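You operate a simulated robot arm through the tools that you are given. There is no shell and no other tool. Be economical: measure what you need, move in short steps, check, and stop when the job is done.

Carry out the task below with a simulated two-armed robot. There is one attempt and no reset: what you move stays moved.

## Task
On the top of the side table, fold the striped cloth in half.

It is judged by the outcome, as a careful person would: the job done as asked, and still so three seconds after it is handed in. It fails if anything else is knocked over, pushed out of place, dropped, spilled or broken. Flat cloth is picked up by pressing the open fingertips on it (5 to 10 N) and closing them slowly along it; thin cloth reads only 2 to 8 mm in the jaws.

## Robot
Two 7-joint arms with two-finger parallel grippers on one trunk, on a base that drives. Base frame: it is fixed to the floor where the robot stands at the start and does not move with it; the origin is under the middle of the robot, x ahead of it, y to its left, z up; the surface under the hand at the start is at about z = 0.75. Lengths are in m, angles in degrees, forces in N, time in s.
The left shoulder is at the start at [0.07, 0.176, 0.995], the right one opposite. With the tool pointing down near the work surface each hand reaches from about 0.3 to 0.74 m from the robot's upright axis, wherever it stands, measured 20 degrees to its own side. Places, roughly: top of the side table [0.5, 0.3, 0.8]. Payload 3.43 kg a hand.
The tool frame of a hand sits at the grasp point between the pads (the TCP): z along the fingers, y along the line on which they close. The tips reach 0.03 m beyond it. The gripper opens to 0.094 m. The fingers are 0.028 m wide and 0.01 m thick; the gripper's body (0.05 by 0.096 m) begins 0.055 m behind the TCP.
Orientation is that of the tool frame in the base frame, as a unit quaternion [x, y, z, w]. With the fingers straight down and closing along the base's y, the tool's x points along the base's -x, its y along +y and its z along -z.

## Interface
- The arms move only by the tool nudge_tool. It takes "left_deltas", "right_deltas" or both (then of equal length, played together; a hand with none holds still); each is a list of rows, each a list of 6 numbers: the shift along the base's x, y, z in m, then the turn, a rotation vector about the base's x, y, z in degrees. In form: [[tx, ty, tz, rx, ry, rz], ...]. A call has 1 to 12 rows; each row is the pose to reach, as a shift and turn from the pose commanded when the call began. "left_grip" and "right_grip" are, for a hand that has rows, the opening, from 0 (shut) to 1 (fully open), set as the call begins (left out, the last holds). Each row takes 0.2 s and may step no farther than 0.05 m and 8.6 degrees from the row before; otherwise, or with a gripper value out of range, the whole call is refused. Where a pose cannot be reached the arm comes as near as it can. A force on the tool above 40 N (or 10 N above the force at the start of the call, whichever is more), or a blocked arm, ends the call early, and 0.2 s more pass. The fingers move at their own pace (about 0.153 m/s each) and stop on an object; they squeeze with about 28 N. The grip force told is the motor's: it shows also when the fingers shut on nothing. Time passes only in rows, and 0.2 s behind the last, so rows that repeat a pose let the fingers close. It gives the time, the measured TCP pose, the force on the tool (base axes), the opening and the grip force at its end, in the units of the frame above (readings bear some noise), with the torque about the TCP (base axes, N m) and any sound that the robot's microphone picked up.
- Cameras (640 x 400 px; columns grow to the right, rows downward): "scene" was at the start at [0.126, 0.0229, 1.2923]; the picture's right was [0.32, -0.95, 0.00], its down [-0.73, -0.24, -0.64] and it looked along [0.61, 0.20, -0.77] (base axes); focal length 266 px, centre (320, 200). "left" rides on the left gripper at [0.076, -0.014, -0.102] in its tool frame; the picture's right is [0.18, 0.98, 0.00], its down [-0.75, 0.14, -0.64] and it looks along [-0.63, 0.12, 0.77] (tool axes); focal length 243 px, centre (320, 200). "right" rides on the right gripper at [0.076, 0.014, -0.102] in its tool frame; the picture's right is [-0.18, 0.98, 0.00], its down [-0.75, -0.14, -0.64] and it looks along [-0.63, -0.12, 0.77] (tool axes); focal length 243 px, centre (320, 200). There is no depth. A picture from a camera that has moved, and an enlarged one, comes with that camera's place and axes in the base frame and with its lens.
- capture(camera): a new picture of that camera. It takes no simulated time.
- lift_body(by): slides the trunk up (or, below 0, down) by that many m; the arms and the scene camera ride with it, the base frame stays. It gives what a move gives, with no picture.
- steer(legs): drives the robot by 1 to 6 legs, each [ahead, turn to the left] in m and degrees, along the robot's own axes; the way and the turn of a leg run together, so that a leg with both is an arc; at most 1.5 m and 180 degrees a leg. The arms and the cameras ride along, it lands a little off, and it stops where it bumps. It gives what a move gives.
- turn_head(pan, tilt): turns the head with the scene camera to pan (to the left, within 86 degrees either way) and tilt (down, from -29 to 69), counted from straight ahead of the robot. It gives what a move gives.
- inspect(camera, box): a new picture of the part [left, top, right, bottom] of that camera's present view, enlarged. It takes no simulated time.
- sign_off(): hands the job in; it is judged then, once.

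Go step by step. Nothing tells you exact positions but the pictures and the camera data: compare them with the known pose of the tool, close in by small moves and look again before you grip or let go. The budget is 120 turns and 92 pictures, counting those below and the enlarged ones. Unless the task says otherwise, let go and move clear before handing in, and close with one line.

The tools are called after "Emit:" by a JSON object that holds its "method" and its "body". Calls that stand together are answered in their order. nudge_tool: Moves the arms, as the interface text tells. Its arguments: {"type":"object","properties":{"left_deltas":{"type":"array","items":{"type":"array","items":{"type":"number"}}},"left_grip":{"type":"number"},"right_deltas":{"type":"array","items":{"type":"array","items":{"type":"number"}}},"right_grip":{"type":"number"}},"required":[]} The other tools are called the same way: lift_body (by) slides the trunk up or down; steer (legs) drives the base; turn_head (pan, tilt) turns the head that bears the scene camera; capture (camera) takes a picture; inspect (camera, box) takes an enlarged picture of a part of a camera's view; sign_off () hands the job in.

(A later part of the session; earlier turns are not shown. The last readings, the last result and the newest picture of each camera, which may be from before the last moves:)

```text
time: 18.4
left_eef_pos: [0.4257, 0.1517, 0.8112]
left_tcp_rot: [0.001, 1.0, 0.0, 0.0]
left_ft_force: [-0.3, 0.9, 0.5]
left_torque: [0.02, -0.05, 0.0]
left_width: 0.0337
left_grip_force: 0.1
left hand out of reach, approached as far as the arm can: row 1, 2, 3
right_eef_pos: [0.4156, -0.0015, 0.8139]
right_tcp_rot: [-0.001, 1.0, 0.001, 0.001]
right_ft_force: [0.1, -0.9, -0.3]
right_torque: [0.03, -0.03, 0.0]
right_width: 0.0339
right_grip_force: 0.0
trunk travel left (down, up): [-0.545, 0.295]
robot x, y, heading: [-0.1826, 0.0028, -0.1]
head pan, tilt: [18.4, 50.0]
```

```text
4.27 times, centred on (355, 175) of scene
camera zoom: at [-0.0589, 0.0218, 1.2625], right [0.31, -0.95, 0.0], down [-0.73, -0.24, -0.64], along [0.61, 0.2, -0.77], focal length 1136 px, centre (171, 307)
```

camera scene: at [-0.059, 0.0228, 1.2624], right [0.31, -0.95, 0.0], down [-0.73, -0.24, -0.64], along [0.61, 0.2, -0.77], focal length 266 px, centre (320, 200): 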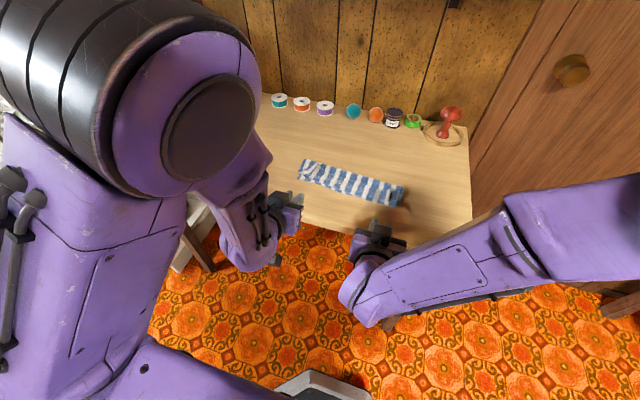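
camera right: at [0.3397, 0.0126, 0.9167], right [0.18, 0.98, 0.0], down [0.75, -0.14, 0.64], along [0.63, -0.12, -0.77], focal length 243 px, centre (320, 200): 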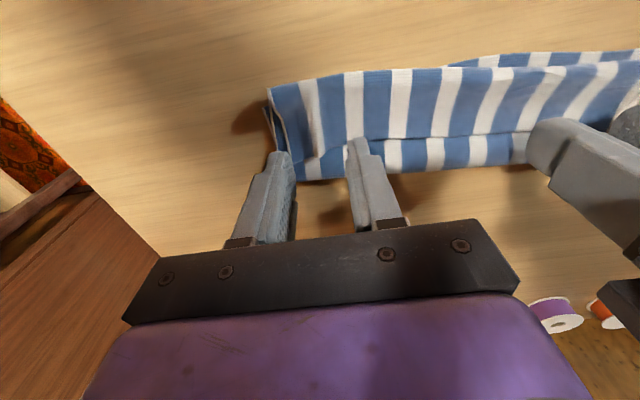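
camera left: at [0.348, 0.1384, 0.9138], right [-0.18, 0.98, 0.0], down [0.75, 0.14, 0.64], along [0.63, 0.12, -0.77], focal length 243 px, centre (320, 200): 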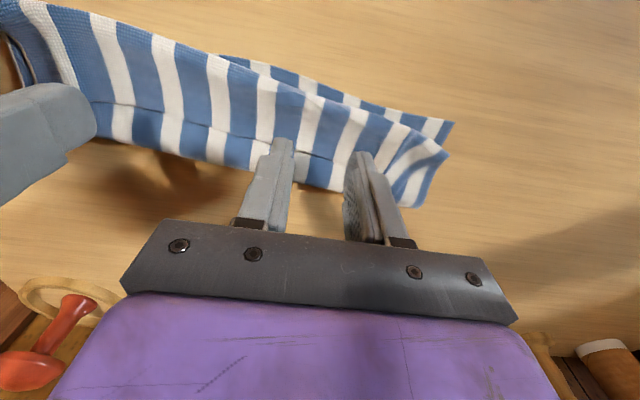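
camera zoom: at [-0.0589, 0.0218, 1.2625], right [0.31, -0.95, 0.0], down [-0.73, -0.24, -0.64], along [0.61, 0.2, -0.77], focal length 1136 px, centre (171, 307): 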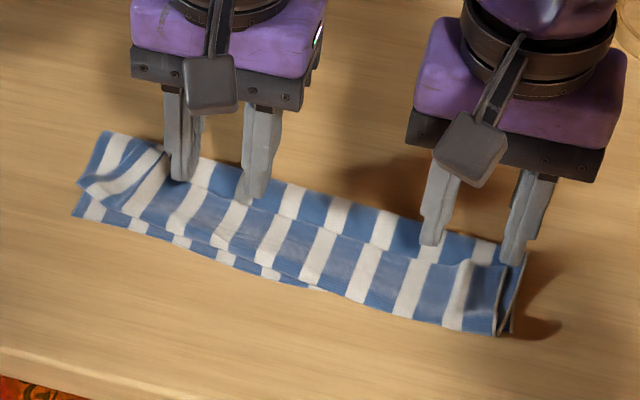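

Edge positions near the hands are x≈0.433 (left) and 0.422 (right). I correct slightly and go down to touch.

Emit:
{"method": "nudge_tool", "body": {"left_deltas": [[-0.006, -0.004, 0, 0, 0, 0], [-0.006, -0.004, -0.01, 0, 0, 0], [-0.006, -0.004, -0.02, 0, 0, 0], [-0.006, -0.004, -0.025, 0, 0, 0]], "right_deltas": [[-0.008, 0.012, 0, 0, 0, 0], [-0.008, 0.012, -0.01, 0, 0, 0], [-0.008, 0.012, -0.02, 0, 0, 0], [-0.008, 0.012, -0.027, 0, 0, 0]]}}

Emit:
{"method": "capture", "body": {"camera": "left"}}

Emit:
{"method": "capture", "body": {"camera": "right"}}

```text
time: 19.4
left_eef_pos: [0.419, 0.1486, 0.786]
left_tcp_rot: [0.001, 1.0, -0.002, 0.0]
left_ft_force: [0.7, -0.5, 0.4]
left_torque: [0.03, 0.0, 0.0]
left_width: 0.0339
left_grip_force: 0.0
right_eef_pos: [0.4099, 0.0123, 0.7862]
right_tcp_rot: [0.001, 1.0, 0.0, 0.0]
right_ft_force: [-1.1, -0.3, -0.3]
right_torque: [-0.01, -0.02, -0.02]
right_width: 0.0337
right_grip_force: 0.1
trunk travel left (down, up): [-0.545, 0.295]
robot x, y, heading: [-0.1836, -0.0017, -0.1]
head pan, tilt: [18.4, 50.0]
```

```text
53 pictures are left
camera left: at [0.3419, 0.1355, 0.8882], right [-0.18, 0.98, 0.0], down [0.75, 0.14, 0.64], along [0.63, 0.11, -0.77], focal length 243 px, centre (320, 200)
```

left: 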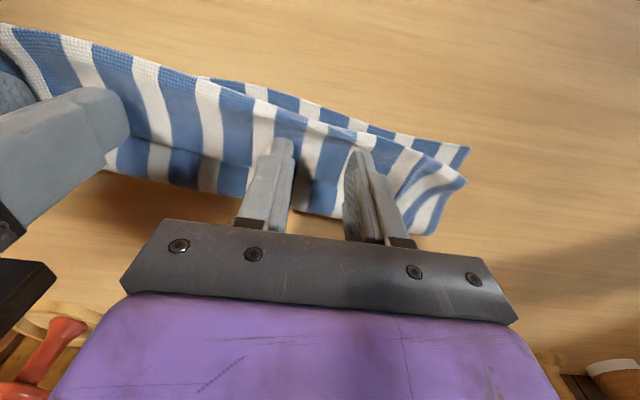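

```text
52 pictures are left
camera right: at [0.3331, 0.0252, 0.8888], right [0.18, 0.98, 0.0], down [0.75, -0.14, 0.64], along [0.63, -0.12, -0.77], focal length 243 px, centre (320, 200)
```

right: 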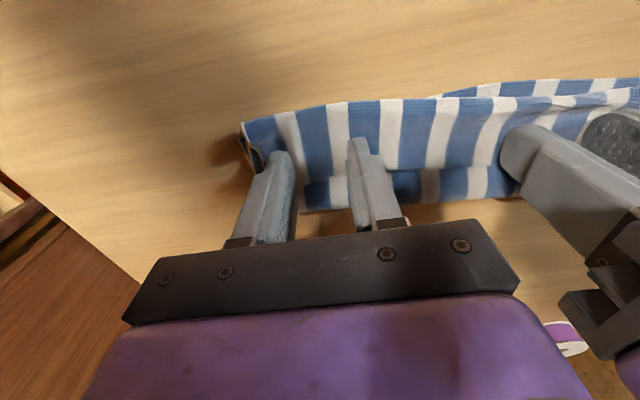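

Not touching yet but well placed. I lower in small steps until light contact.

Emit:
{"method": "nudge_tool", "body": {"left_deltas": [[0, 0, -0.003, 0, 0, 0], [0, 0, -0.004, 0, 0, 0]], "right_deltas": [[0, 0, -0.003, 0, 0, 0], [0, 0, -0.004, 0, 0, 0]]}}

```text
time: 20.0
left_eef_pos: [0.4191, 0.1493, 0.7833]
left_tcp_rot: [0.001, 1.0, -0.001, 0.002]
left_ft_force: [0.7, 0.6, 3.1]
left_torque: [0.01, -0.04, 0.01]
left_width: 0.0338
left_grip_force: 0.1
right_eef_pos: [0.4092, 0.0112, 0.7833]
right_tcp_rot: [0.0, 1.0, 0.002, 0.002]
right_ft_force: [-0.1, 0.6, 3.5]
right_torque: [-0.01, 0.03, 0.0]
right_width: 0.0338
right_grip_force: 0.1
trunk travel left (down, up): [-0.545, 0.295]
robot x, y, heading: [-0.1832, -0.0019, -0.4]
head pan, tilt: [18.4, 50.0]
```

Light contact of about 3 N on both hands. I close slowly with a little more pressure.

Emit:
{"method": "nudge_tool", "body": {"left_deltas": [[0, 0, -0.001, 0, 0, 0]], "right_deltas": [[0, 0, -0.001, 0, 0, 0]], "left_grip": 0.27, "right_grip": 0.27}}

Emit:
{"method": "nudge_tool", "body": {"left_deltas": [[0, 0, 0, 0, 0, 0]], "right_deltas": [[0, 0, 0, 0, 0, 0]], "left_grip": 0.18, "right_grip": 0.18}}

Emit:
{"method": "nudge_tool", "body": {"left_deltas": [[0, 0, 0, 0, 0, 0]], "right_deltas": [[0, 0, 0, 0, 0, 0]], "left_grip": 0.09, "right_grip": 0.09}}

Emit:
{"method": "nudge_tool", "body": {"left_deltas": [[0, 0, 0, 0, 0, 0], [0, 0, 0, 0, 0, 0]], "right_deltas": [[0, 0, 0, 0, 0, 0], [0, 0, 0, 0, 0, 0]], "left_grip": 0.0, "right_grip": 0.0}}

Emit:
{"method": "capture", "body": {"camera": "left"}}

Emit:
{"method": "capture", "body": {"camera": "right"}}

```text
time: 20.4
left_eef_pos: [0.4178, 0.1488, 0.782]
left_tcp_rot: [0.0, 1.0, -0.001, 0.0]
left_ft_force: [1.4, -0.3, 5.8]
left_torque: [0.0, -0.03, 0.03]
left_width: 0.0248
left_grip_force: 0.1
right_eef_pos: [0.4091, 0.0112, 0.7822]
right_tcp_rot: [0.001, 1.0, 0.001, 0.002]
right_ft_force: [0.9, -0.1, 8.2]
right_torque: [-0.07, -0.01, 0.02]
right_width: 0.0243
right_grip_force: 0.0
trunk travel left (down, up): [-0.545, 0.295]
robot x, y, heading: [-0.1845, -0.0029, 0.0]
head pan, tilt: [18.4, 50.0]
```

```text
time: 20.8
left_eef_pos: [0.418, 0.148, 0.7828]
left_tcp_rot: [0.001, 1.0, -0.003, 0.001]
left_ft_force: [-0.2, -2.0, 6.3]
left_torque: [-0.04, -0.02, -0.01]
left_width: 0.0171
left_grip_force: 0.1
right_eef_pos: [0.4074, 0.0124, 0.7832]
right_tcp_rot: [-0.001, 1.0, 0.001, 0.002]
right_ft_force: [1.9, 2.0, 8.5]
right_torque: [0.04, -0.02, -0.01]
right_width: 0.0166
right_grip_force: 0.0
trunk travel left (down, up): [-0.545, 0.295]
robot x, y, heading: [-0.1842, 0.0011, -0.3]
head pan, tilt: [18.4, 50.0]
```

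```text
time: 21.2
left_eef_pos: [0.4169, 0.1496, 0.7818]
left_tcp_rot: [0.0, 1.0, -0.002, 0.002]
left_ft_force: [-0.1, 1.4, 10.2]
left_torque: [-0.04, -0.08, 0.0]
left_width: 0.0076
left_grip_force: 0.1
right_eef_pos: [0.4071, 0.0118, 0.7828]
right_tcp_rot: [0.0, 1.0, 0.001, 0.002]
right_ft_force: [0.5, 0.4, 7.6]
right_torque: [0.03, 0.03, 0.03]
right_width: 0.0096
right_grip_force: 0.8
trunk travel left (down, up): [-0.545, 0.295]
robot x, y, heading: [-0.1828, -0.0052, 0.0]
head pan, tilt: [18.4, 50.0]
```

```text
time: 21.8
left_eef_pos: [0.417, 0.1492, 0.7836]
left_tcp_rot: [0.001, 1.0, -0.001, 0.002]
left_ft_force: [-0.5, -3.3, 11.5]
left_torque: [-0.2, -0.08, -0.04]
left_width: 0.0
left_grip_force: 27.7
right_eef_pos: [0.4066, 0.0137, 0.7816]
right_tcp_rot: [0.0, 1.0, 0.0, 0.001]
right_ft_force: [0.4, 5.4, 7.7]
right_torque: [0.16, 0.01, 0.02]
right_width: 0.0042
right_grip_force: 27.8
trunk travel left (down, up): [-0.545, 0.295]
robot x, y, heading: [-0.1835, 0.001, -0.2]
head pan, tilt: [18.4, 50.0]
```

```text
51 pictures are left
camera left: at [0.3397, 0.1358, 0.8854], right [-0.18, 0.98, 0.0], down [0.75, 0.14, 0.64], along [0.63, 0.11, -0.77], focal length 243 px, centre (320, 200)
```

left: 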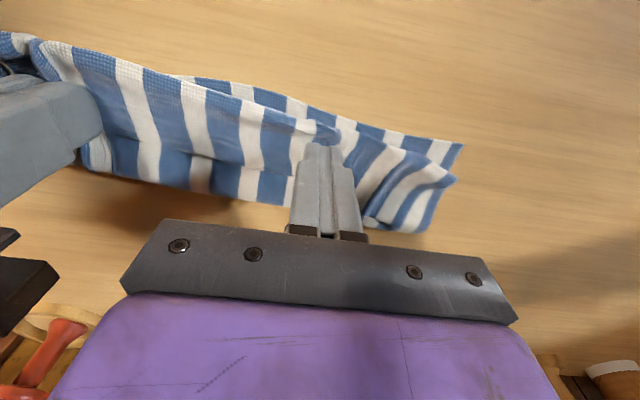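

```text
50 pictures are left
camera right: at [0.3313, 0.0256, 0.8853], right [0.18, 0.98, 0.0], down [0.75, -0.14, 0.64], along [0.63, -0.12, -0.76], focal length 243 px, centre (320, 200)
```

right: 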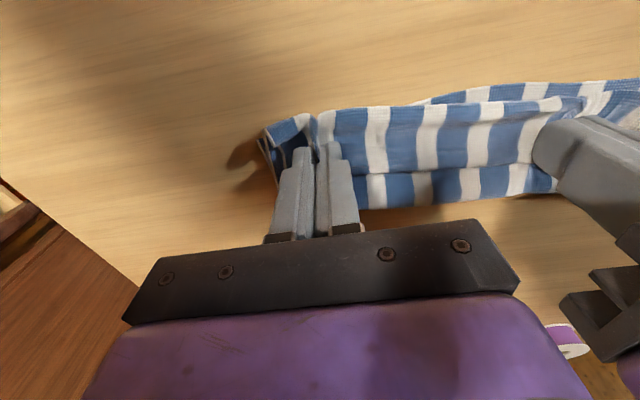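

The right hand holds cloth (4 mm) but the left slipped off. I open the left and retry slightly nearer and pressing a little more.

Emit:
{"method": "nudge_tool", "body": {"left_deltas": [[0, 0, 0.015, 0, 0, 0], [-0.006, 0, 0.015, 0, 0, 0], [-0.006, 0, 0.006, 0, 0, 0], [-0.006, 0, 0, 0, 0, 0]], "left_grip": 0.4}}

Emit:
{"method": "capture", "body": {"camera": "left"}}

```text
time: 22.8
left_eef_pos: [0.4114, 0.1491, 0.7833]
left_tcp_rot: [0.001, 1.0, -0.002, 0.001]
left_ft_force: [0.1, -0.2, 1.8]
left_torque: [0.0, -0.03, -0.01]
left_width: 0.0372
left_grip_force: 0.2
right_eef_pos: [0.4091, 0.0122, 0.7832]
right_tcp_rot: [0.0, 1.0, 0.001, 0.002]
right_ft_force: [-0.6, 0.7, 12.4]
right_torque: [-0.02, 0.05, 0.01]
right_width: 0.004
right_grip_force: 28.1
trunk travel left (down, up): [-0.545, 0.295]
robot x, y, heading: [-0.1837, -0.0009, -0.1]
head pan, tilt: [18.4, 50.0]
```

```text
49 pictures are left
camera left: at [0.3342, 0.1361, 0.8854], right [-0.18, 0.98, 0.0], down [0.75, 0.14, 0.64], along [0.63, 0.11, -0.77], focal length 243 px, centre (320, 200)
```

left: 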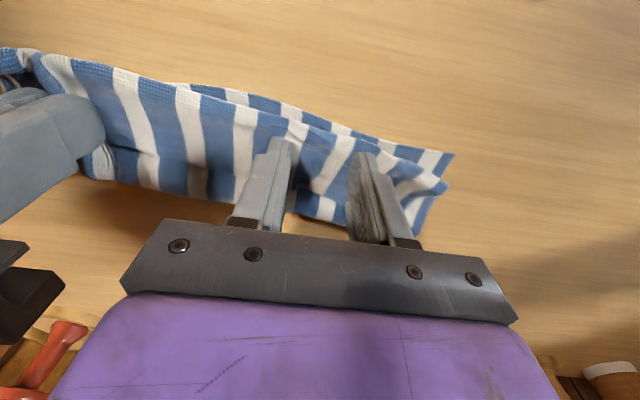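

Emit:
{"method": "nudge_tool", "body": {"left_deltas": [[0, 0, -0.002, 0, 0, 0]], "left_grip": 0.3}}

Emit:
{"method": "nudge_tool", "body": {"left_deltas": [[0, 0, 0, 0, 0, 0]], "left_grip": 0.2}}

Emit:
{"method": "nudge_tool", "body": {"left_deltas": [[0, 0, 0, 0, 0, 0]], "left_grip": 0.1}}

Emit:
{"method": "nudge_tool", "body": {"left_deltas": [[0, 0, 0, 0, 0, 0], [0, 0, 0, 0, 0, 0]], "left_grip": 0.0}}

Emit:
{"method": "capture", "body": {"camera": "left"}}

```text
time: 23.2
left_eef_pos: [0.4112, 0.149, 0.7831]
left_tcp_rot: [0.0, 1.0, -0.001, 0.003]
left_ft_force: [-0.4, 1.1, 11.7]
left_torque: [0.09, 0.07, 0.0]
left_width: 0.0275
left_grip_force: 0.2
right_eef_pos: [0.4078, 0.0127, 0.7831]
right_tcp_rot: [0.0, 1.0, 0.0, 0.002]
right_ft_force: [1.8, 0.0, 8.5]
right_torque: [-0.02, -0.05, -0.01]
right_width: 0.0039
right_grip_force: 27.9
trunk travel left (down, up): [-0.545, 0.295]
robot x, y, heading: [-0.1835, -0.0007, 0.2]
head pan, tilt: [18.4, 50.0]
```

```text
time: 23.6
left_eef_pos: [0.4118, 0.1493, 0.7828]
left_tcp_rot: [0.0, 1.0, -0.002, 0.003]
left_ft_force: [0.9, -0.9, 17.0]
left_torque: [0.06, 0.07, -0.01]
left_width: 0.0183
left_grip_force: 0.1
right_eef_pos: [0.4074, 0.012, 0.7821]
right_tcp_rot: [-0.001, 1.0, 0.001, 0.001]
right_ft_force: [2.9, 0.7, 7.2]
right_torque: [0.01, -0.06, 0.01]
right_width: 0.0038
right_grip_force: 27.3
trunk travel left (down, up): [-0.545, 0.295]
robot x, y, heading: [-0.1856, -0.0005, -0.2]
head pan, tilt: [18.4, 50.0]
```

```text
time: 24.0
left_eef_pos: [0.4122, 0.1474, 0.7815]
left_tcp_rot: [0.0, 1.0, -0.002, 0.001]
left_ft_force: [1.1, -2.8, 18.1]
left_torque: [-0.05, 0.06, 0.0]
left_width: 0.0102
left_grip_force: 0.9
right_eef_pos: [0.4079, 0.0131, 0.7825]
right_tcp_rot: [0.0, 1.0, 0.001, 0.002]
right_ft_force: [2.5, 4.0, 5.1]
right_torque: [0.12, 0.0, -0.03]
right_width: 0.0039
right_grip_force: 28.2
trunk travel left (down, up): [-0.545, 0.295]
robot x, y, heading: [-0.1855, 0.0024, -0.2]
head pan, tilt: [18.4, 50.0]
```

```text
time: 24.6
left_eef_pos: [0.4104, 0.1491, 0.7823]
left_tcp_rot: [0.001, 1.0, -0.003, 0.001]
left_ft_force: [1.4, -5.8, 22.2]
left_torque: [-0.14, 0.06, -0.02]
left_width: 0.0072
left_grip_force: 28.1
right_eef_pos: [0.4071, 0.0122, 0.7837]
right_tcp_rot: [-0.001, 1.0, 0.002, 0.002]
right_ft_force: [1.2, 8.1, 4.4]
right_torque: [0.23, -0.03, -0.04]
right_width: 0.0039
right_grip_force: 27.9
trunk travel left (down, up): [-0.545, 0.295]
robot x, y, heading: [-0.1845, 0.0023, 0.0]
head pan, tilt: [18.4, 50.0]
```

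```text
48 pictures are left
camera left: at [0.3334, 0.1353, 0.8846], right [-0.18, 0.98, 0.0], down [0.75, 0.14, 0.64], along [0.63, 0.11, -0.76], focal length 243 px, centre (320, 200)
```

left: 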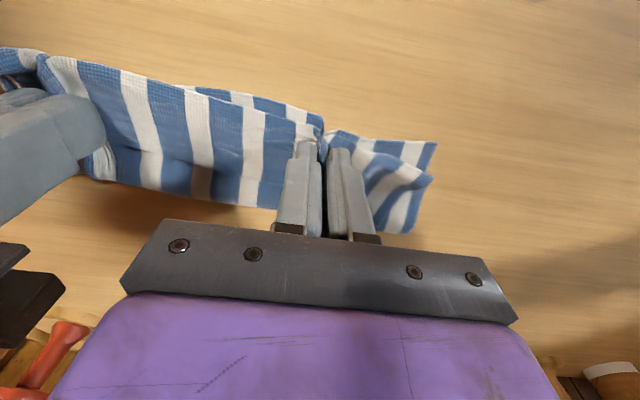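

The left now reads 7 mm, possibly several layers. I lift both a few centimetres and look at what is held.

Emit:
{"method": "nudge_tool", "body": {"left_deltas": [[0, 0, 0.02, 0, 0, 0], [0, 0, 0.04, 0, 0, 0], [0, 0, 0.06, 0, 0, 0]], "right_deltas": [[0, 0, 0.02, 0, 0, 0], [0, 0, 0.04, 0, 0, 0], [0, 0, 0.06, 0, 0, 0]]}}

Emit:
{"method": "capture", "body": {"camera": "left"}}

Emit:
{"method": "capture", "body": {"camera": "right"}}

Emit:
{"method": "inspect", "body": {"camera": "scene", "box": [280, 130, 430, 220]}}

```text
time: 25.4
left_eef_pos: [0.4126, 0.148, 0.8393]
left_tcp_rot: [0.002, 1.0, -0.002, -0.001]
left_ft_force: [-0.7, -9.9, -0.7]
left_torque: [-0.35, 0.06, -0.03]
left_width: 0.0062
left_grip_force: 27.5
right_eef_pos: [0.4087, 0.0111, 0.8409]
right_tcp_rot: [-0.002, 1.0, 0.001, 0.0]
right_ft_force: [1.3, 10.2, -0.5]
right_torque: [0.32, 0.01, -0.06]
right_width: 0.004
right_grip_force: 28.0
trunk travel left (down, up): [-0.545, 0.295]
robot x, y, heading: [-0.1814, -0.0009, 0.2]
head pan, tilt: [18.4, 50.0]
```

```text
47 pictures are left
camera left: at [0.3353, 0.1358, 0.9426], right [-0.18, 0.98, 0.0], down [0.75, 0.14, 0.64], along [0.63, 0.11, -0.77], focal length 243 px, centre (320, 200)
```

left: 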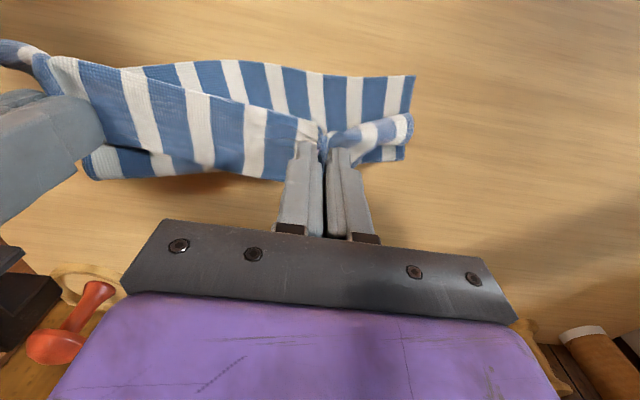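

```text
46 pictures are left
camera right: at [0.3327, 0.0255, 0.9443], right [0.18, 0.98, 0.0], down [0.75, -0.14, 0.64], along [0.63, -0.12, -0.77], focal length 243 px, centre (320, 200)
```

right: 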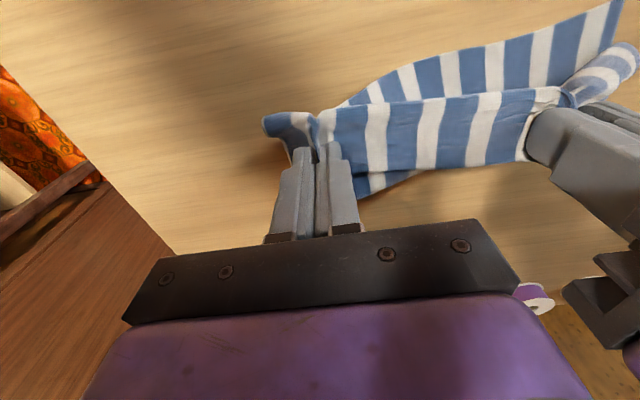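

```text
4.27 times, centred on (355, 175) of scene
camera zoom: at [-0.0583, 0.0229, 1.2623], right [0.31, -0.95, 0.0], down [-0.73, -0.24, -0.64], along [0.61, 0.2, -0.77], focal length 1136 px, centre (171, 307)
```

zoom: 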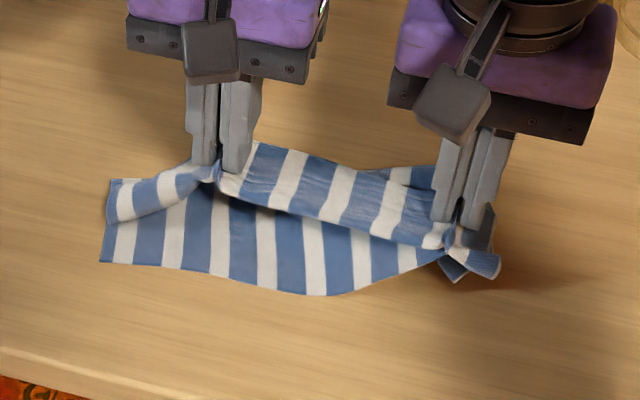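

The left has two layers and the right probably all three, so this grip won't do. I set it back down, release both, raise the hands and look at the layout.

Emit:
{"method": "nudge_tool", "body": {"left_deltas": [[0, 0, -0.02, 0, 0, 0], [0, 0, -0.04, 0, 0, 0], [0, 0, -0.052, 0, 0, 0]], "right_deltas": [[0, 0, -0.02, 0, 0, 0], [0, 0, -0.04, 0, 0, 0], [0, 0, -0.052, 0, 0, 0]]}}

Emit:
{"method": "nudge_tool", "body": {"left_deltas": [[0, 0, 0, 0, 0, 0], [0, 0, 0, 0, 0, 0], [0, 0, 0.03, 0, 0, 0], [0, 0, 0.06, 0, 0, 0], [-0.01, 0.01, 0.1, 0, 0, 0], [-0.03, 0.05, 0.1, 0, 0, 0], [-0.04, 0.08, 0.1, 0, 0, 0]], "right_deltas": [[0, 0, 0, 0, 0, 0], [0, 0, 0, 0, 0, 0], [0, 0, 0.03, 0, 0, 0], [0, 0, 0.06, 0, 0, 0], [-0.01, -0.01, 0.1, 0, 0, 0], [-0.05, -0.05, 0.1, 0, 0, 0], [-0.08, -0.08, 0.1, 0, 0, 0]], "left_grip": 0.4, "right_grip": 0.4}}

Emit:
{"method": "inspect", "body": {"camera": "scene", "box": [280, 130, 430, 220]}}

Emit:
{"method": "capture", "body": {"camera": "left"}}

```text
time: 26.2
left_eef_pos: [0.4132, 0.1496, 0.7881]
left_tcp_rot: [0.001, 1.0, -0.002, 0.001]
left_ft_force: [-0.4, -10.2, 0.2]
left_torque: [-0.3, 0.04, -0.02]
left_width: 0.0064
left_grip_force: 27.3
right_eef_pos: [0.4105, 0.0113, 0.79]
right_tcp_rot: [-0.001, 1.0, 0.001, 0.001]
right_ft_force: [0.9, 9.0, 0.7]
right_torque: [0.31, -0.03, -0.03]
right_width: 0.004
right_grip_force: 28.0
trunk travel left (down, up): [-0.545, 0.295]
robot x, y, heading: [-0.1848, -0.0017, -0.2]
head pan, tilt: [18.4, 50.0]
```

```text
refused: row 6 steps farther than a row can; nothing moved
```

```text
4.27 times, centred on (355, 175) of scene
camera zoom: at [-0.0576, 0.023, 1.2624], right [0.31, -0.95, 0.0], down [-0.73, -0.24, -0.64], along [0.61, 0.2, -0.77], focal length 1136 px, centre (171, 307)
```

zoom: 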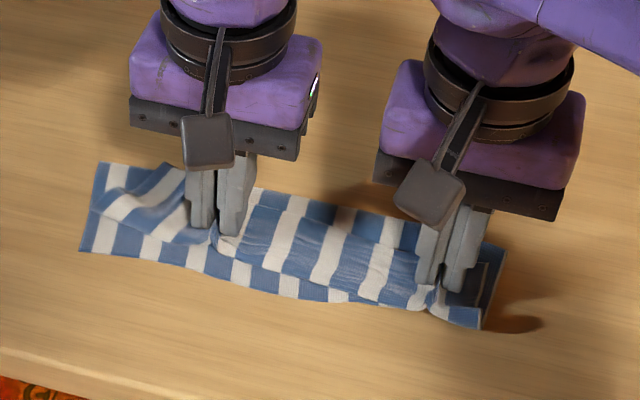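

```text
43 pictures are left
camera left: at [0.336, 0.1359, 0.8901], right [-0.18, 0.98, 0.0], down [0.75, 0.14, 0.64], along [0.63, 0.11, -0.77], focal length 243 px, centre (320, 200)
```

left: 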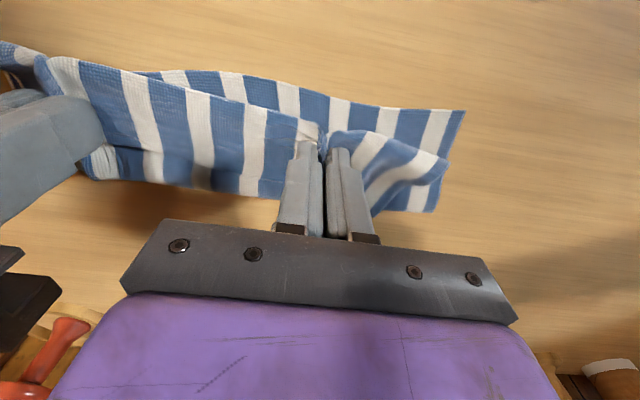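

The bottom near edge is now partly exposed on the left. Before releasing I carry the bundled layers 5 cm away so the single-layer near edge is uncovered, then let go.

Emit:
{"method": "nudge_tool", "body": {"left_deltas": [[0, 0, 0.025, 0, 0, 0], [0.025, 0, 0.03, 0, 0, 0], [0.05, 0, 0.025, 0, 0, 0], [0.06, 0, 0.005, 0, 0, 0], [0.06, 0, 0.005, 0, 0, 0]], "right_deltas": [[0, 0, 0.025, 0, 0, 0], [0.025, 0, 0.03, 0, 0, 0], [0.05, 0, 0.025, 0, 0, 0], [0.06, 0, 0.005, 0, 0, 0], [0.06, 0, 0.005, 0, 0, 0]]}}

Emit:
{"method": "nudge_tool", "body": {"left_deltas": [[0, 0, 0, 0, 0, 0], [0, 0, 0, 0, 0, 0], [0, 0, 0.03, 0, 0, 0], [0, 0, 0.06, 0, 0, 0], [-0.01, 0.01, 0.1, 0, 0, 0], [-0.03, 0.04, 0.1, 0, 0, 0], [-0.06, 0.07, 0.1, 0, 0, 0], [-0.09, 0.08, 0.1, 0, 0, 0]], "right_deltas": [[0, 0, 0, 0, 0, 0], [0, 0, 0, 0, 0, 0], [0, 0, 0.03, 0, 0, 0], [0, 0, 0.06, 0, 0, 0], [-0.01, -0.01, 0.1, 0, 0, 0], [-0.04, -0.03, 0.1, 0, 0, 0], [-0.07, -0.06, 0.1, 0, 0, 0], [-0.1, -0.09, 0.1, 0, 0, 0]], "left_grip": 0.4, "right_grip": 0.4}}

Emit:
{"method": "inspect", "body": {"camera": "scene", "box": [270, 120, 430, 220]}}

Emit:
{"method": "capture", "body": {"camera": "left"}}

```text
time: 27.4
left_eef_pos: [0.4279, 0.1477, 0.8152]
left_tcp_rot: [0.003, 1.0, -0.003, 0.0]
left_ft_force: [5.9, -34.0, -6.1]
left_torque: [-1.05, -0.17, -0.09]
left_width: 0.0079
left_grip_force: 28.2
left hand out of reach, approached as far as the arm can: row 2, 3, 4, 5
right_eef_pos: [0.4583, 0.008, 0.7953]
right_tcp_rot: [-0.001, 1.0, 0.004, 0.001]
right_ft_force: [-6.4, 34.3, 6.4]
right_torque: [1.16, 0.22, -0.02]
right_width: 0.0051
right_grip_force: 28.2
right hand out of reach, approached as far as the arm can: row 3, 4, 5
trunk travel left (down, up): [-0.545, 0.295]
robot x, y, heading: [-0.1833, 0.0014, -0.3]
head pan, tilt: [18.4, 50.0]
```

```text
time: 29.2
left_eef_pos: [0.3393, 0.2268, 0.9108]
left_tcp_rot: [-0.001, 1.0, -0.003, 0.004]
left_ft_force: [-1.4, -0.1, 0.2]
left_torque: [-0.05, -0.08, 0.0]
left_width: 0.0376
left_grip_force: 0.0
left hand out of reach, approached as far as the arm can: row 3, 4, 5, 6, 7, 8
right_eef_pos: [0.4524, -0.0316, 0.9176]
right_tcp_rot: [-0.002, 1.0, -0.002, 0.003]
right_ft_force: [-0.5, 0.4, 1.2]
right_torque: [-0.05, -0.09, 0.01]
right_width: 0.0377
right_grip_force: 0.0
right hand out of reach, approached as far as the arm can: row 4, 6, 7, 8
trunk travel left (down, up): [-0.545, 0.295]
robot x, y, heading: [-0.1863, 0.0004, -0.2]
head pan, tilt: [18.4, 50.0]
```

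```text
4.00 times, centred on (350, 170) of scene
camera zoom: at [-0.0656, 0.0275, 1.263], right [0.32, -0.95, 0.01], down [-0.72, -0.24, -0.65], along [0.61, 0.2, -0.76], focal length 1065 px, centre (200, 320)
```

zoom: 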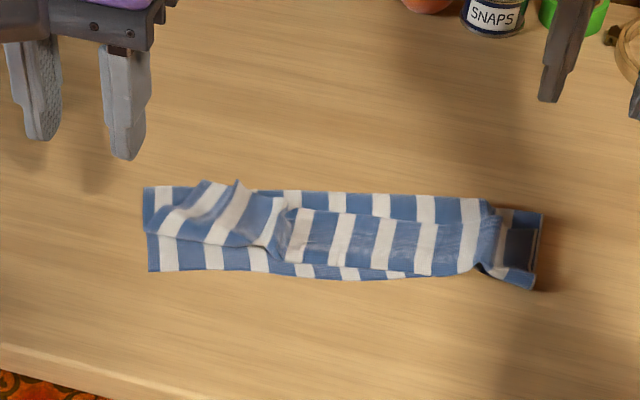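

```text
41 pictures are left
camera left: at [0.2617, 0.2134, 1.0129], right [-0.19, 0.98, -0.01], down [0.75, 0.15, 0.65], along [0.64, 0.11, -0.76], focal length 243 px, centre (320, 200)
```

left: 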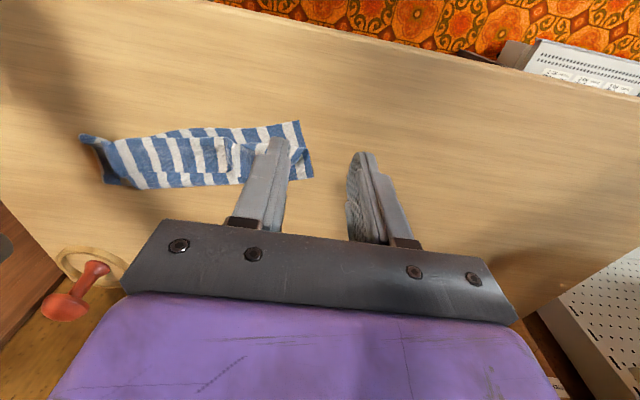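

The hands strained sideways against the cloth, which is now released and looks like a loose bundle. I retract the right hand and take a close look before choosing the next grip.

Emit:
{"method": "nudge_tool", "body": {"right_deltas": [[-0.03, -0.02, 0, 0, 0, 0], [-0.06, -0.04, 0, 0, 0, 0], [-0.09, -0.06, 0, 0, 0, 0], [-0.12, -0.07, 0, 0, 0, 0]]}}

Emit:
{"method": "inspect", "body": {"camera": "scene", "box": [300, 160, 360, 200]}}

Emit:
{"method": "inspect", "body": {"camera": "scene", "box": [350, 160, 410, 200]}}

Emit:
{"method": "inspect", "body": {"camera": "left", "box": [70, 110, 230, 200]}}

```text
time: 30.2
left_eef_pos: [0.3457, 0.2218, 0.9081]
left_tcp_rot: [0.0, 1.0, -0.001, 0.001]
left_ft_force: [0.3, 0.0, -0.1]
left_torque: [-0.04, -0.01, 0.01]
left_width: 0.0377
left_grip_force: 0.1
right_eef_pos: [0.4609, -0.0644, 0.9369]
right_tcp_rot: [-0.001, 1.0, -0.001, 0.0]
right_ft_force: [0.2, -0.5, 0.2]
right_torque: [-0.02, -0.04, 0.0]
right_width: 0.0376
right_grip_force: 0.1
right hand out of reach, approached as far as the arm can: row 1, 2, 3, 4
trunk travel left (down, up): [-0.545, 0.295]
robot x, y, heading: [-0.1867, 0.0046, -0.3]
head pan, tilt: [18.4, 50.0]
```

```text
10.00 times, centred on (330, 180) of scene
camera zoom: at [-0.0581, 0.0235, 1.2623], right [0.31, -0.95, 0.0], down [-0.73, -0.24, -0.64], along [0.61, 0.2, -0.77], focal length 2661 px, centre (220, 400)
```

zoom: 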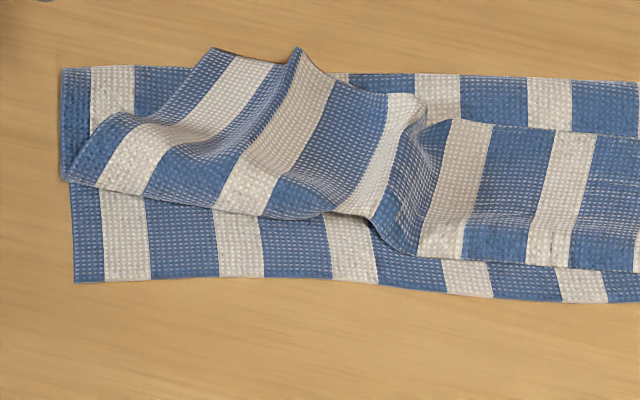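

```text
10.00 times, centred on (380, 180) of scene
camera zoom: at [-0.0581, 0.0235, 1.2623], right [0.31, -0.95, 0.0], down [-0.73, -0.24, -0.64], along [0.61, 0.2, -0.77], focal length 2661 px, centre (-280, 400)
```

zoom: 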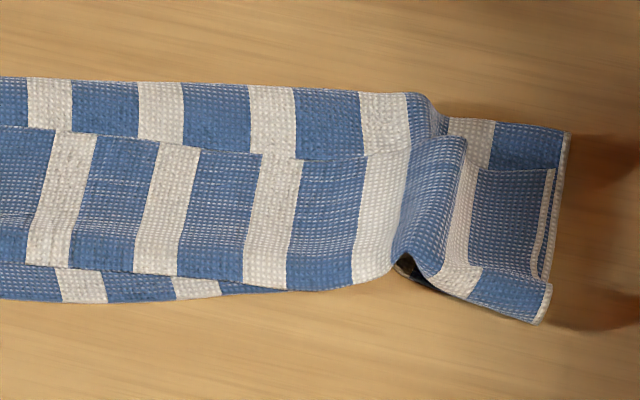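

```text
4.00 times, centred on (150, 155) of left
camera zoom: at [0.2682, 0.2096, 1.0106], right [-0.18, 0.98, 0.0], down [0.75, 0.14, 0.64], along [0.63, 0.12, -0.77], focal length 970 px, centre (1000, 380)
```

zoom: 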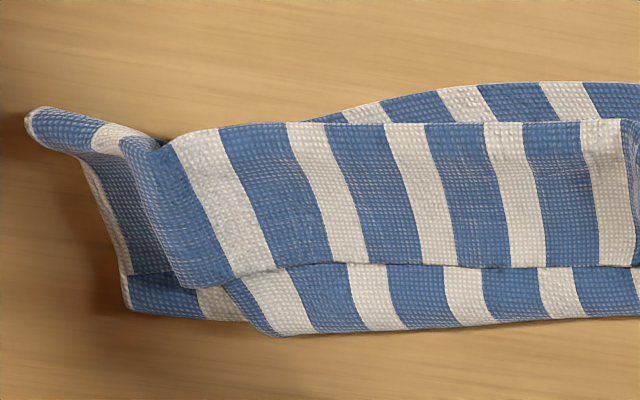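

The bottom layer's near-left corner is exposed as a single layer around (0.385, 0.19). I'll pinch there with the left hand and lift, so gravity opens the folds.

Emit:
{"method": "nudge_tool", "body": {"left_deltas": [[0.01, -0.01, -0.02, 0, 0, 0], [0.02, -0.02, -0.05, 0, 0, 0], [0.035, -0.03, -0.08, 0, 0, 0], [0.039, -0.037, -0.108, 0, 0, 0], [0.039, -0.037, -0.108, 0, 0, 0]], "right_deltas": [[-0.02, -0.02, 0, 0, 0, 0], [-0.04, -0.04, 0, 0, 0, 0], [-0.06, -0.06, 0, 0, 0, 0], [-0.08, -0.08, 0, 0, 0, 0], [-0.08, -0.08, 0, 0, 0, 0]], "left_grip": 0.4}}

Emit:
{"method": "capture", "body": {"camera": "left"}}

```text
time: 31.4
left_eef_pos: [0.3841, 0.1853, 0.8012]
left_tcp_rot: [0.001, 1.0, -0.002, 0.0]
left_ft_force: [-0.1, 0.2, -0.4]
left_torque: [0.01, 0.01, 0.01]
left_width: 0.0376
left_grip_force: 0.0
right_eef_pos: [0.4687, -0.1196, 0.9615]
right_tcp_rot: [-0.001, 1.0, 0.0, 0.0]
right_ft_force: [0.1, 0.0, 0.8]
right_torque: [0.0, 0.01, 0.0]
right_width: 0.0375
right_grip_force: 0.0
right hand out of reach, approached as far as the arm can: row 1, 2, 3, 4, 5
trunk travel left (down, up): [-0.545, 0.295]
robot x, y, heading: [-0.1838, -0.0055, -0.1]
head pan, tilt: [18.4, 50.0]
```

```text
37 pictures are left
camera left: at [0.3071, 0.1726, 0.9043], right [-0.18, 0.98, 0.0], down [0.75, 0.14, 0.64], along [0.63, 0.11, -0.77], focal length 243 px, centre (320, 200)
```

left: 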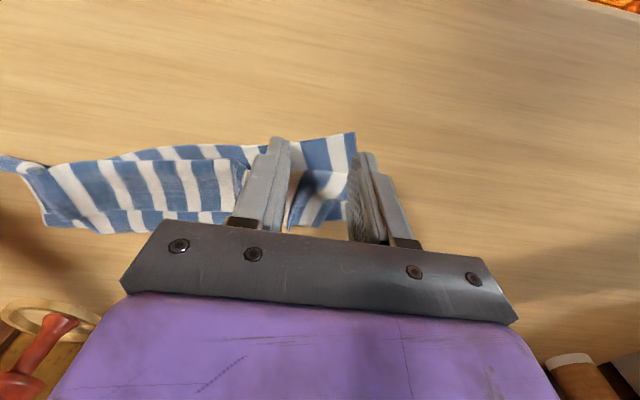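

Emit:
{"method": "nudge_tool", "body": {"left_deltas": [[0.005, -0.007, 0, 0, 0, 0], [0.005, -0.007, -0.01, 0, 0, 0], [0.005, -0.007, -0.018, 0, 0, 0], [0.005, -0.007, -0.021, 0, 0, 0]], "left_grip": 0.34}}

Emit:
{"method": "inspect", "body": {"camera": "left", "box": [200, 90, 460, 250]}}

```text
time: 32.4
left_eef_pos: [0.3906, 0.1787, 0.7822]
left_tcp_rot: [0.001, 1.0, -0.003, 0.002]
left_ft_force: [2.1, 0.4, 8.6]
left_torque: [0.16, -0.16, 0.0]
left_width: 0.0317
left_grip_force: 0.2
right_eef_pos: [0.4689, -0.1205, 0.9619]
right_tcp_rot: [-0.001, 1.0, 0.001, 0.001]
right_ft_force: [-0.4, 0.6, -0.8]
right_torque: [0.0, 0.02, -0.01]
right_width: 0.0379
right_grip_force: 0.1
trunk travel left (down, up): [-0.545, 0.295]
robot x, y, heading: [-0.1806, 0.0021, -0.1]
head pan, tilt: [18.4, 50.0]
```

```text
2.46 times, centred on (330, 170) of left
camera zoom: at [0.3123, 0.1656, 0.8844], right [-0.18, 0.98, 0.0], down [0.75, 0.14, 0.64], along [0.63, 0.11, -0.76], focal length 597 px, centre (295, 274)
```

zoom: 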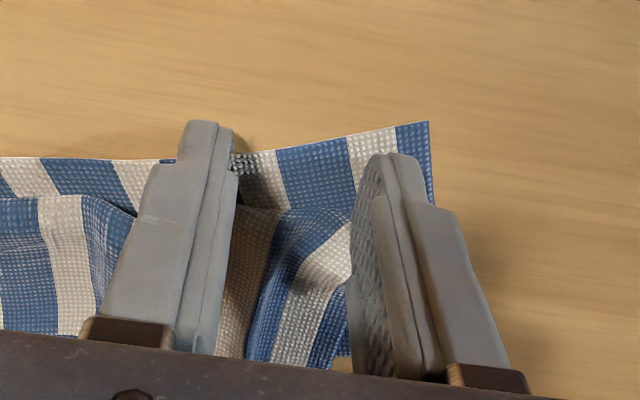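

The upper layer intrudes a little between the jaws, so I shift 6 mm toward the robot and then close slowly.

Emit:
{"method": "nudge_tool", "body": {"left_deltas": [[0, 0, 0.006, 0, 0, 0], [-0.008, 0.003, 0.006, 0, 0, 0], [-0.008, 0.003, 0, 0, 0, 0]], "left_grip": 0.34}}

Emit:
{"method": "nudge_tool", "body": {"left_deltas": [[0, 0, 0, 0, 0, 0]], "left_grip": 0.26}}

Emit:
{"method": "nudge_tool", "body": {"left_deltas": [[0, 0, 0, 0, 0, 0]], "left_grip": 0.17}}

Emit:
{"method": "nudge_tool", "body": {"left_deltas": [[0, 0, 0, 0, 0, 0]], "left_grip": 0.08}}

Emit:
{"method": "nudge_tool", "body": {"left_deltas": [[0, 0, 0, 0, 0, 0], [0, 0, 0, 0, 0, 0]], "left_grip": 0.0}}

Emit:
{"method": "inspect", "body": {"camera": "left", "box": [200, 90, 460, 250]}}

```text
time: 33.2
left_eef_pos: [0.3823, 0.1816, 0.7821]
left_tcp_rot: [0.002, 1.0, -0.001, 0.0]
left_ft_force: [0.3, 0.4, 4.4]
left_torque: [0.07, -0.01, -0.02]
left_width: 0.0321
left_grip_force: 0.8
right_eef_pos: [0.4692, -0.1206, 0.962]
right_tcp_rot: [-0.001, 1.0, 0.001, 0.0]
right_ft_force: [-0.4, -1.2, 0.0]
right_torque: [-0.03, 0.03, 0.01]
right_width: 0.0377
right_grip_force: 0.0
trunk travel left (down, up): [-0.545, 0.295]
robot x, y, heading: [-0.1838, -0.0001, 0.1]
head pan, tilt: [18.4, 50.0]
```

```text
time: 33.6
left_eef_pos: [0.3814, 0.1815, 0.7815]
left_tcp_rot: [0.001, 1.0, -0.001, 0.001]
left_ft_force: [0.6, -0.2, 7.2]
left_torque: [0.04, -0.07, 0.05]
left_width: 0.024
left_grip_force: 0.0
right_eef_pos: [0.4702, -0.1215, 0.9626]
right_tcp_rot: [0.0, 1.0, 0.001, 0.0]
right_ft_force: [-0.1, 0.0, 0.9]
right_torque: [0.02, 0.03, 0.01]
right_width: 0.0373
right_grip_force: 0.0
trunk travel left (down, up): [-0.545, 0.295]
robot x, y, heading: [-0.181, -0.0005, -0.1]
head pan, tilt: [18.4, 50.0]
```

```text
time: 34.0
left_eef_pos: [0.3802, 0.1807, 0.7822]
left_tcp_rot: [0.001, 1.0, -0.001, 0.001]
left_ft_force: [1.0, 0.0, 9.0]
left_torque: [0.04, -0.05, -0.02]
left_width: 0.0153
left_grip_force: 0.0
right_eef_pos: [0.4676, -0.1204, 0.9614]
right_tcp_rot: [0.0, 1.0, 0.001, 0.001]
right_ft_force: [0.4, 0.5, 0.3]
right_torque: [-0.02, 0.0, -0.02]
right_width: 0.0378
right_grip_force: 0.1
trunk travel left (down, up): [-0.545, 0.295]
robot x, y, heading: [-0.1854, -0.0013, -0.1]
head pan, tilt: [18.4, 50.0]
```

```text
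time: 34.4
left_eef_pos: [0.3812, 0.1816, 0.7815]
left_tcp_rot: [0.0, 1.0, -0.001, 0.0]
left_ft_force: [0.0, -0.8, 8.1]
left_torque: [0.08, -0.05, -0.01]
left_width: 0.0067
left_grip_force: 0.2
right_eef_pos: [0.4679, -0.1207, 0.9618]
right_tcp_rot: [0.0, 1.0, 0.001, 0.001]
right_ft_force: [1.1, -0.1, 0.2]
right_torque: [-0.04, -0.05, 0.03]
right_width: 0.0377
right_grip_force: 0.1
trunk travel left (down, up): [-0.545, 0.295]
robot x, y, heading: [-0.182, -0.0028, 0.1]
head pan, tilt: [18.4, 50.0]
```

```text
time: 35.0
left_eef_pos: [0.3814, 0.1818, 0.78]
left_tcp_rot: [0.001, 1.0, -0.002, 0.002]
left_ft_force: [-0.2, 0.7, 9.4]
left_torque: [0.07, -0.1, -0.03]
left_width: 0.0024
left_grip_force: 28.1
right_eef_pos: [0.4677, -0.1207, 0.9609]
right_tcp_rot: [-0.001, 1.0, 0.001, 0.001]
right_ft_force: [-0.7, 0.3, -0.2]
right_torque: [0.0, -0.02, 0.02]
right_width: 0.0381
right_grip_force: 0.1
trunk travel left (down, up): [-0.545, 0.295]
robot x, y, heading: [-0.1842, -0.0022, -0.0]
head pan, tilt: [18.4, 50.0]
```

```text
2.46 times, centred on (330, 170) of left
camera zoom: at [0.3043, 0.1684, 0.8837], right [-0.18, 0.98, 0.0], down [0.75, 0.14, 0.64], along [0.63, 0.11, -0.77], focal length 597 px, centre (295, 274)
```

zoom: 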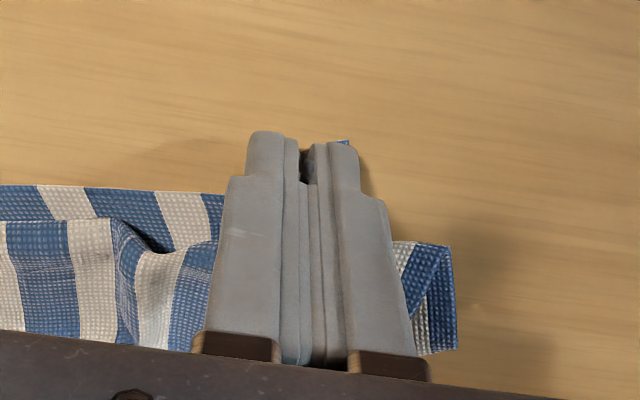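

A clean single-layer pinch (2.4 mm) near the corner. I lift it up and look at how the cloth opens.

Emit:
{"method": "nudge_tool", "body": {"left_deltas": [[0, 0, 0.03, 0, 0, 0], [0, 0, 0.06, 0, 0, 0], [0, 0, 0.09, 0, 0, 0], [0, 0, 0.12, 0, 0, 0], [0, 0, 0.16, 0, 0, 0], [0, 0, 0.2, 0, 0, 0], [0, 0, 0.2, 0, 0, 0]]}}

Emit:
{"method": "capture", "body": {"camera": "scene"}}

Emit:
{"method": "capture", "body": {"camera": "right"}}

```text
time: 36.6
left_eef_pos: [0.3831, 0.1828, 0.891]
left_tcp_rot: [0.001, 1.0, -0.001, -0.001]
left_ft_force: [-0.6, -0.1, 0.7]
left_torque: [-0.01, 0.02, 0.04]
left_width: 0.0022
left_grip_force: 28.0
left hand out of reach, approached as far as the arm can: row 4, 5, 6, 7
right_eef_pos: [0.4693, -0.1209, 0.9621]
right_tcp_rot: [-0.001, 1.0, 0.001, 0.0]
right_ft_force: [0.5, -0.4, 0.5]
right_torque: [0.0, 0.01, -0.01]
right_width: 0.0377
right_grip_force: 0.0
trunk travel left (down, up): [-0.545, 0.295]
robot x, y, heading: [-0.1839, -0.0016, -0.1]
head pan, tilt: [18.4, 50.0]
```

```text
34 pictures are left
camera scene: at [-0.0577, 0.023, 1.2623], right [0.31, -0.95, 0.0], down [-0.73, -0.24, -0.64], along [0.61, 0.2, -0.77], focal length 266 px, centre (320, 200)
```

scene: 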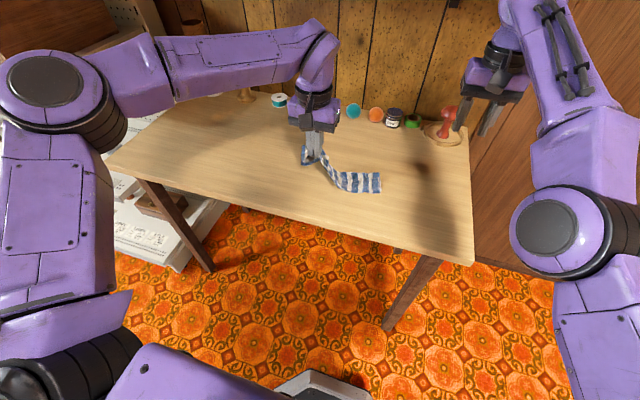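

```text
33 pictures are left
camera right: at [0.3929, -0.1068, 1.0641], right [0.18, 0.98, 0.0], down [0.75, -0.14, 0.64], along [0.63, -0.12, -0.77], focal length 243 px, centre (320, 200)
```

right: 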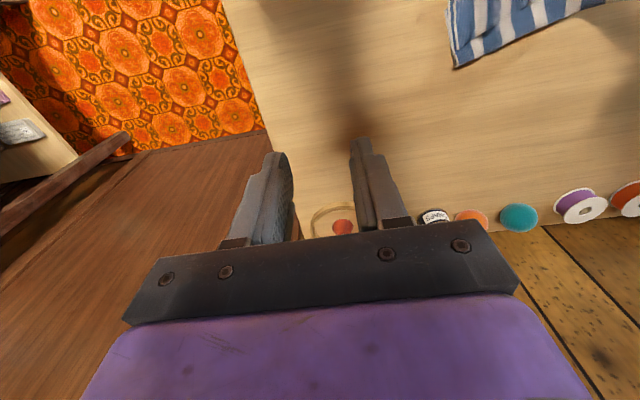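

The arm is near its limit in this stance, so I raise the trunk 0.17 m to hang the cloth higher and look again.

Emit:
{"method": "lift_body", "body": {"by": 0.17}}

Emit:
{"method": "capture", "body": {"camera": "scene"}}

Emit:
{"method": "capture", "body": {"camera": "left"}}

```text
time: 38.5
left_eef_pos: [0.3824, 0.1819, 1.0605]
left_tcp_rot: [0.001, 1.0, -0.002, 0.0]
left_ft_force: [-0.3, 0.2, -0.4]
left_torque: [-0.01, 0.06, -0.01]
left_width: 0.0021
left_grip_force: 28.6
right_eef_pos: [0.4683, -0.1199, 1.1309]
right_tcp_rot: [-0.001, 1.0, 0.001, 0.0]
right_ft_force: [0.0, -0.9, 1.2]
right_torque: [-0.03, -0.03, -0.02]
right_width: 0.0378
right_grip_force: 0.1
trunk travel left (down, up): [-0.715, 0.125]
robot x, y, heading: [-0.1805, -0.0008, -0.1]
head pan, tilt: [18.4, 50.0]
```

```text
32 pictures are left
camera scene: at [-0.0576, 0.023, 1.4323], right [0.31, -0.95, 0.0], down [-0.73, -0.24, -0.64], along [0.61, 0.2, -0.77], focal length 266 px, centre (320, 200)
```

scene: 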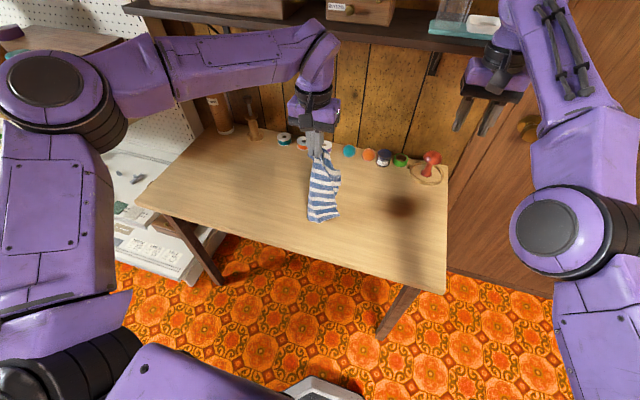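

```text
31 pictures are left
camera left: at [0.3059, 0.1685, 1.1629], right [-0.18, 0.98, 0.0], down [0.75, 0.14, 0.64], along [0.63, 0.11, -0.77], focal length 243 px, centre (320, 200)
```

left: 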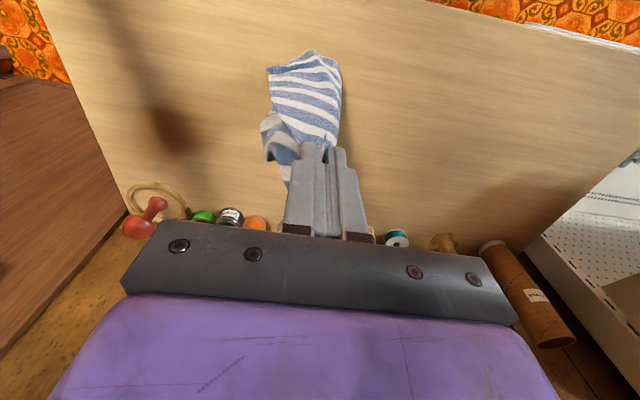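

Emit:
{"method": "inspect", "body": {"camera": "scene", "box": [280, 130, 380, 230]}}

```text
4.00 times, centred on (330, 180) of scene
camera zoom: at [-0.0576, 0.023, 1.4323], right [0.31, -0.95, 0.0], down [-0.73, -0.24, -0.64], along [0.61, 0.2, -0.77], focal length 1065 px, centre (280, 280)
```

zoom: 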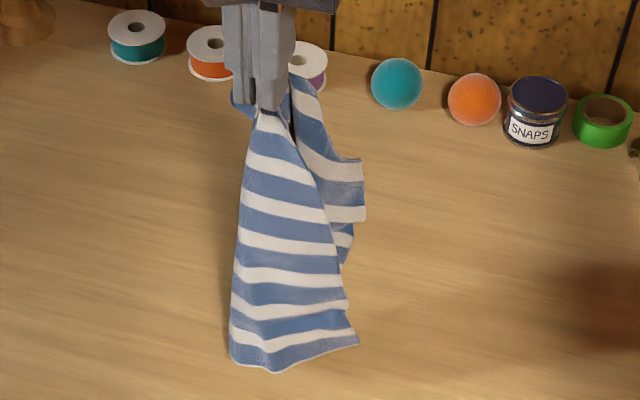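

The cloth now hangs open from its corner, almost fully unfolded. I'll lay it down again with its far end about x 0.6; first I tuck the right arm back so I can drive forward safely.

Emit:
{"method": "nudge_tool", "body": {"right_deltas": [[0, 0, -0.04, 0, 0, 0], [0, 0, -0.08, 0, 0, 0], [0, -0.01, -0.12, 0, 0, 0], [-0.04, -0.03, -0.14, 0, 0, 0], [-0.08, -0.05, -0.14, 0, 0, 0], [-0.12, -0.06, -0.14, 0, 0, 0], [-0.16, -0.06, -0.14, 0, 0, 0], [-0.16, -0.06, -0.14, 0, 0, 0]]}}

```text
time: 40.3
left_eef_pos: [0.3831, 0.1818, 1.0611]
left_tcp_rot: [0.001, 1.0, -0.002, 0.0]
left_ft_force: [0.0, 0.3, 0.0]
left_torque: [0.02, -0.03, 0.04]
left_width: 0.0023
left_grip_force: 28.5
right_eef_pos: [0.5011, -0.1489, 0.9995]
right_tcp_rot: [-0.001, 1.0, 0.001, -0.001]
right_ft_force: [-0.5, 0.0, 0.0]
right_torque: [0.0, 0.01, 0.0]
right_width: 0.0377
right_grip_force: 0.0
right hand out of reach, approached as far as the arm can: row 1, 2, 3, 4, 5, 6, 7, 8
trunk travel left (down, up): [-0.715, 0.125]
robot x, y, heading: [-0.1841, 0.0029, 0.1]
head pan, tilt: [18.4, 50.0]
```

Emit:
{"method": "nudge_tool", "body": {"right_deltas": [[0, 0, -0.03, 0, 0, 0], [0, 0, -0.06, 0, 0, 0], [0, 0, -0.09, 0, 0, 0], [0, 0, -0.12, 0, 0, 0], [-0.03, 0, -0.12, 0, 0, 0], [-0.06, 0, -0.12, 0, 0, 0], [-0.09, 0, -0.12, 0, 0, 0], [-0.09, 0, -0.12, 0, 0, 0]]}}

Emit:
{"method": "capture", "body": {"camera": "scene"}}

```text
time: 42.1
left_eef_pos: [0.3833, 0.1807, 1.0615]
left_tcp_rot: [0.0, 1.0, -0.002, 0.0]
left_ft_force: [1.3, -0.4, -0.1]
left_torque: [0.01, -0.01, -0.02]
left_width: 0.0023
left_grip_force: 28.1
right_eef_pos: [0.4987, -0.1402, 0.8769]
right_tcp_rot: [0.0, 1.0, 0.0, -0.001]
right_ft_force: [1.0, 0.7, -0.6]
right_torque: [0.01, 0.03, 0.01]
right_width: 0.0377
right_grip_force: 0.0
right hand out of reach, approached as far as the arm can: row 5, 6, 7, 8
trunk travel left (down, up): [-0.715, 0.125]
robot x, y, heading: [-0.1853, 0.0011, 0.0]
head pan, tilt: [18.4, 50.0]
```

```text
29 pictures are left
camera scene: at [-0.058, 0.0229, 1.4323], right [0.31, -0.95, 0.0], down [-0.73, -0.24, -0.64], along [0.61, 0.2, -0.77], focal length 266 px, centre (320, 200)
```

scene: 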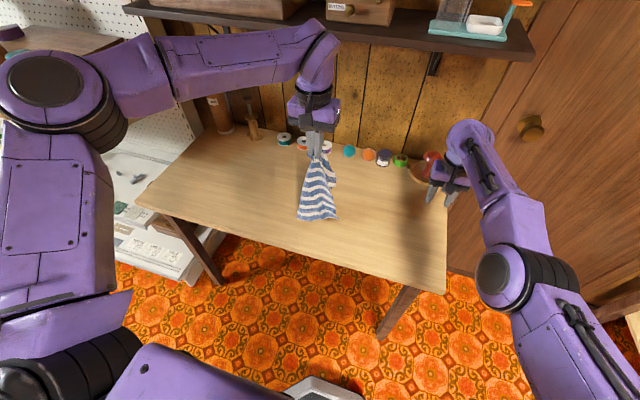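

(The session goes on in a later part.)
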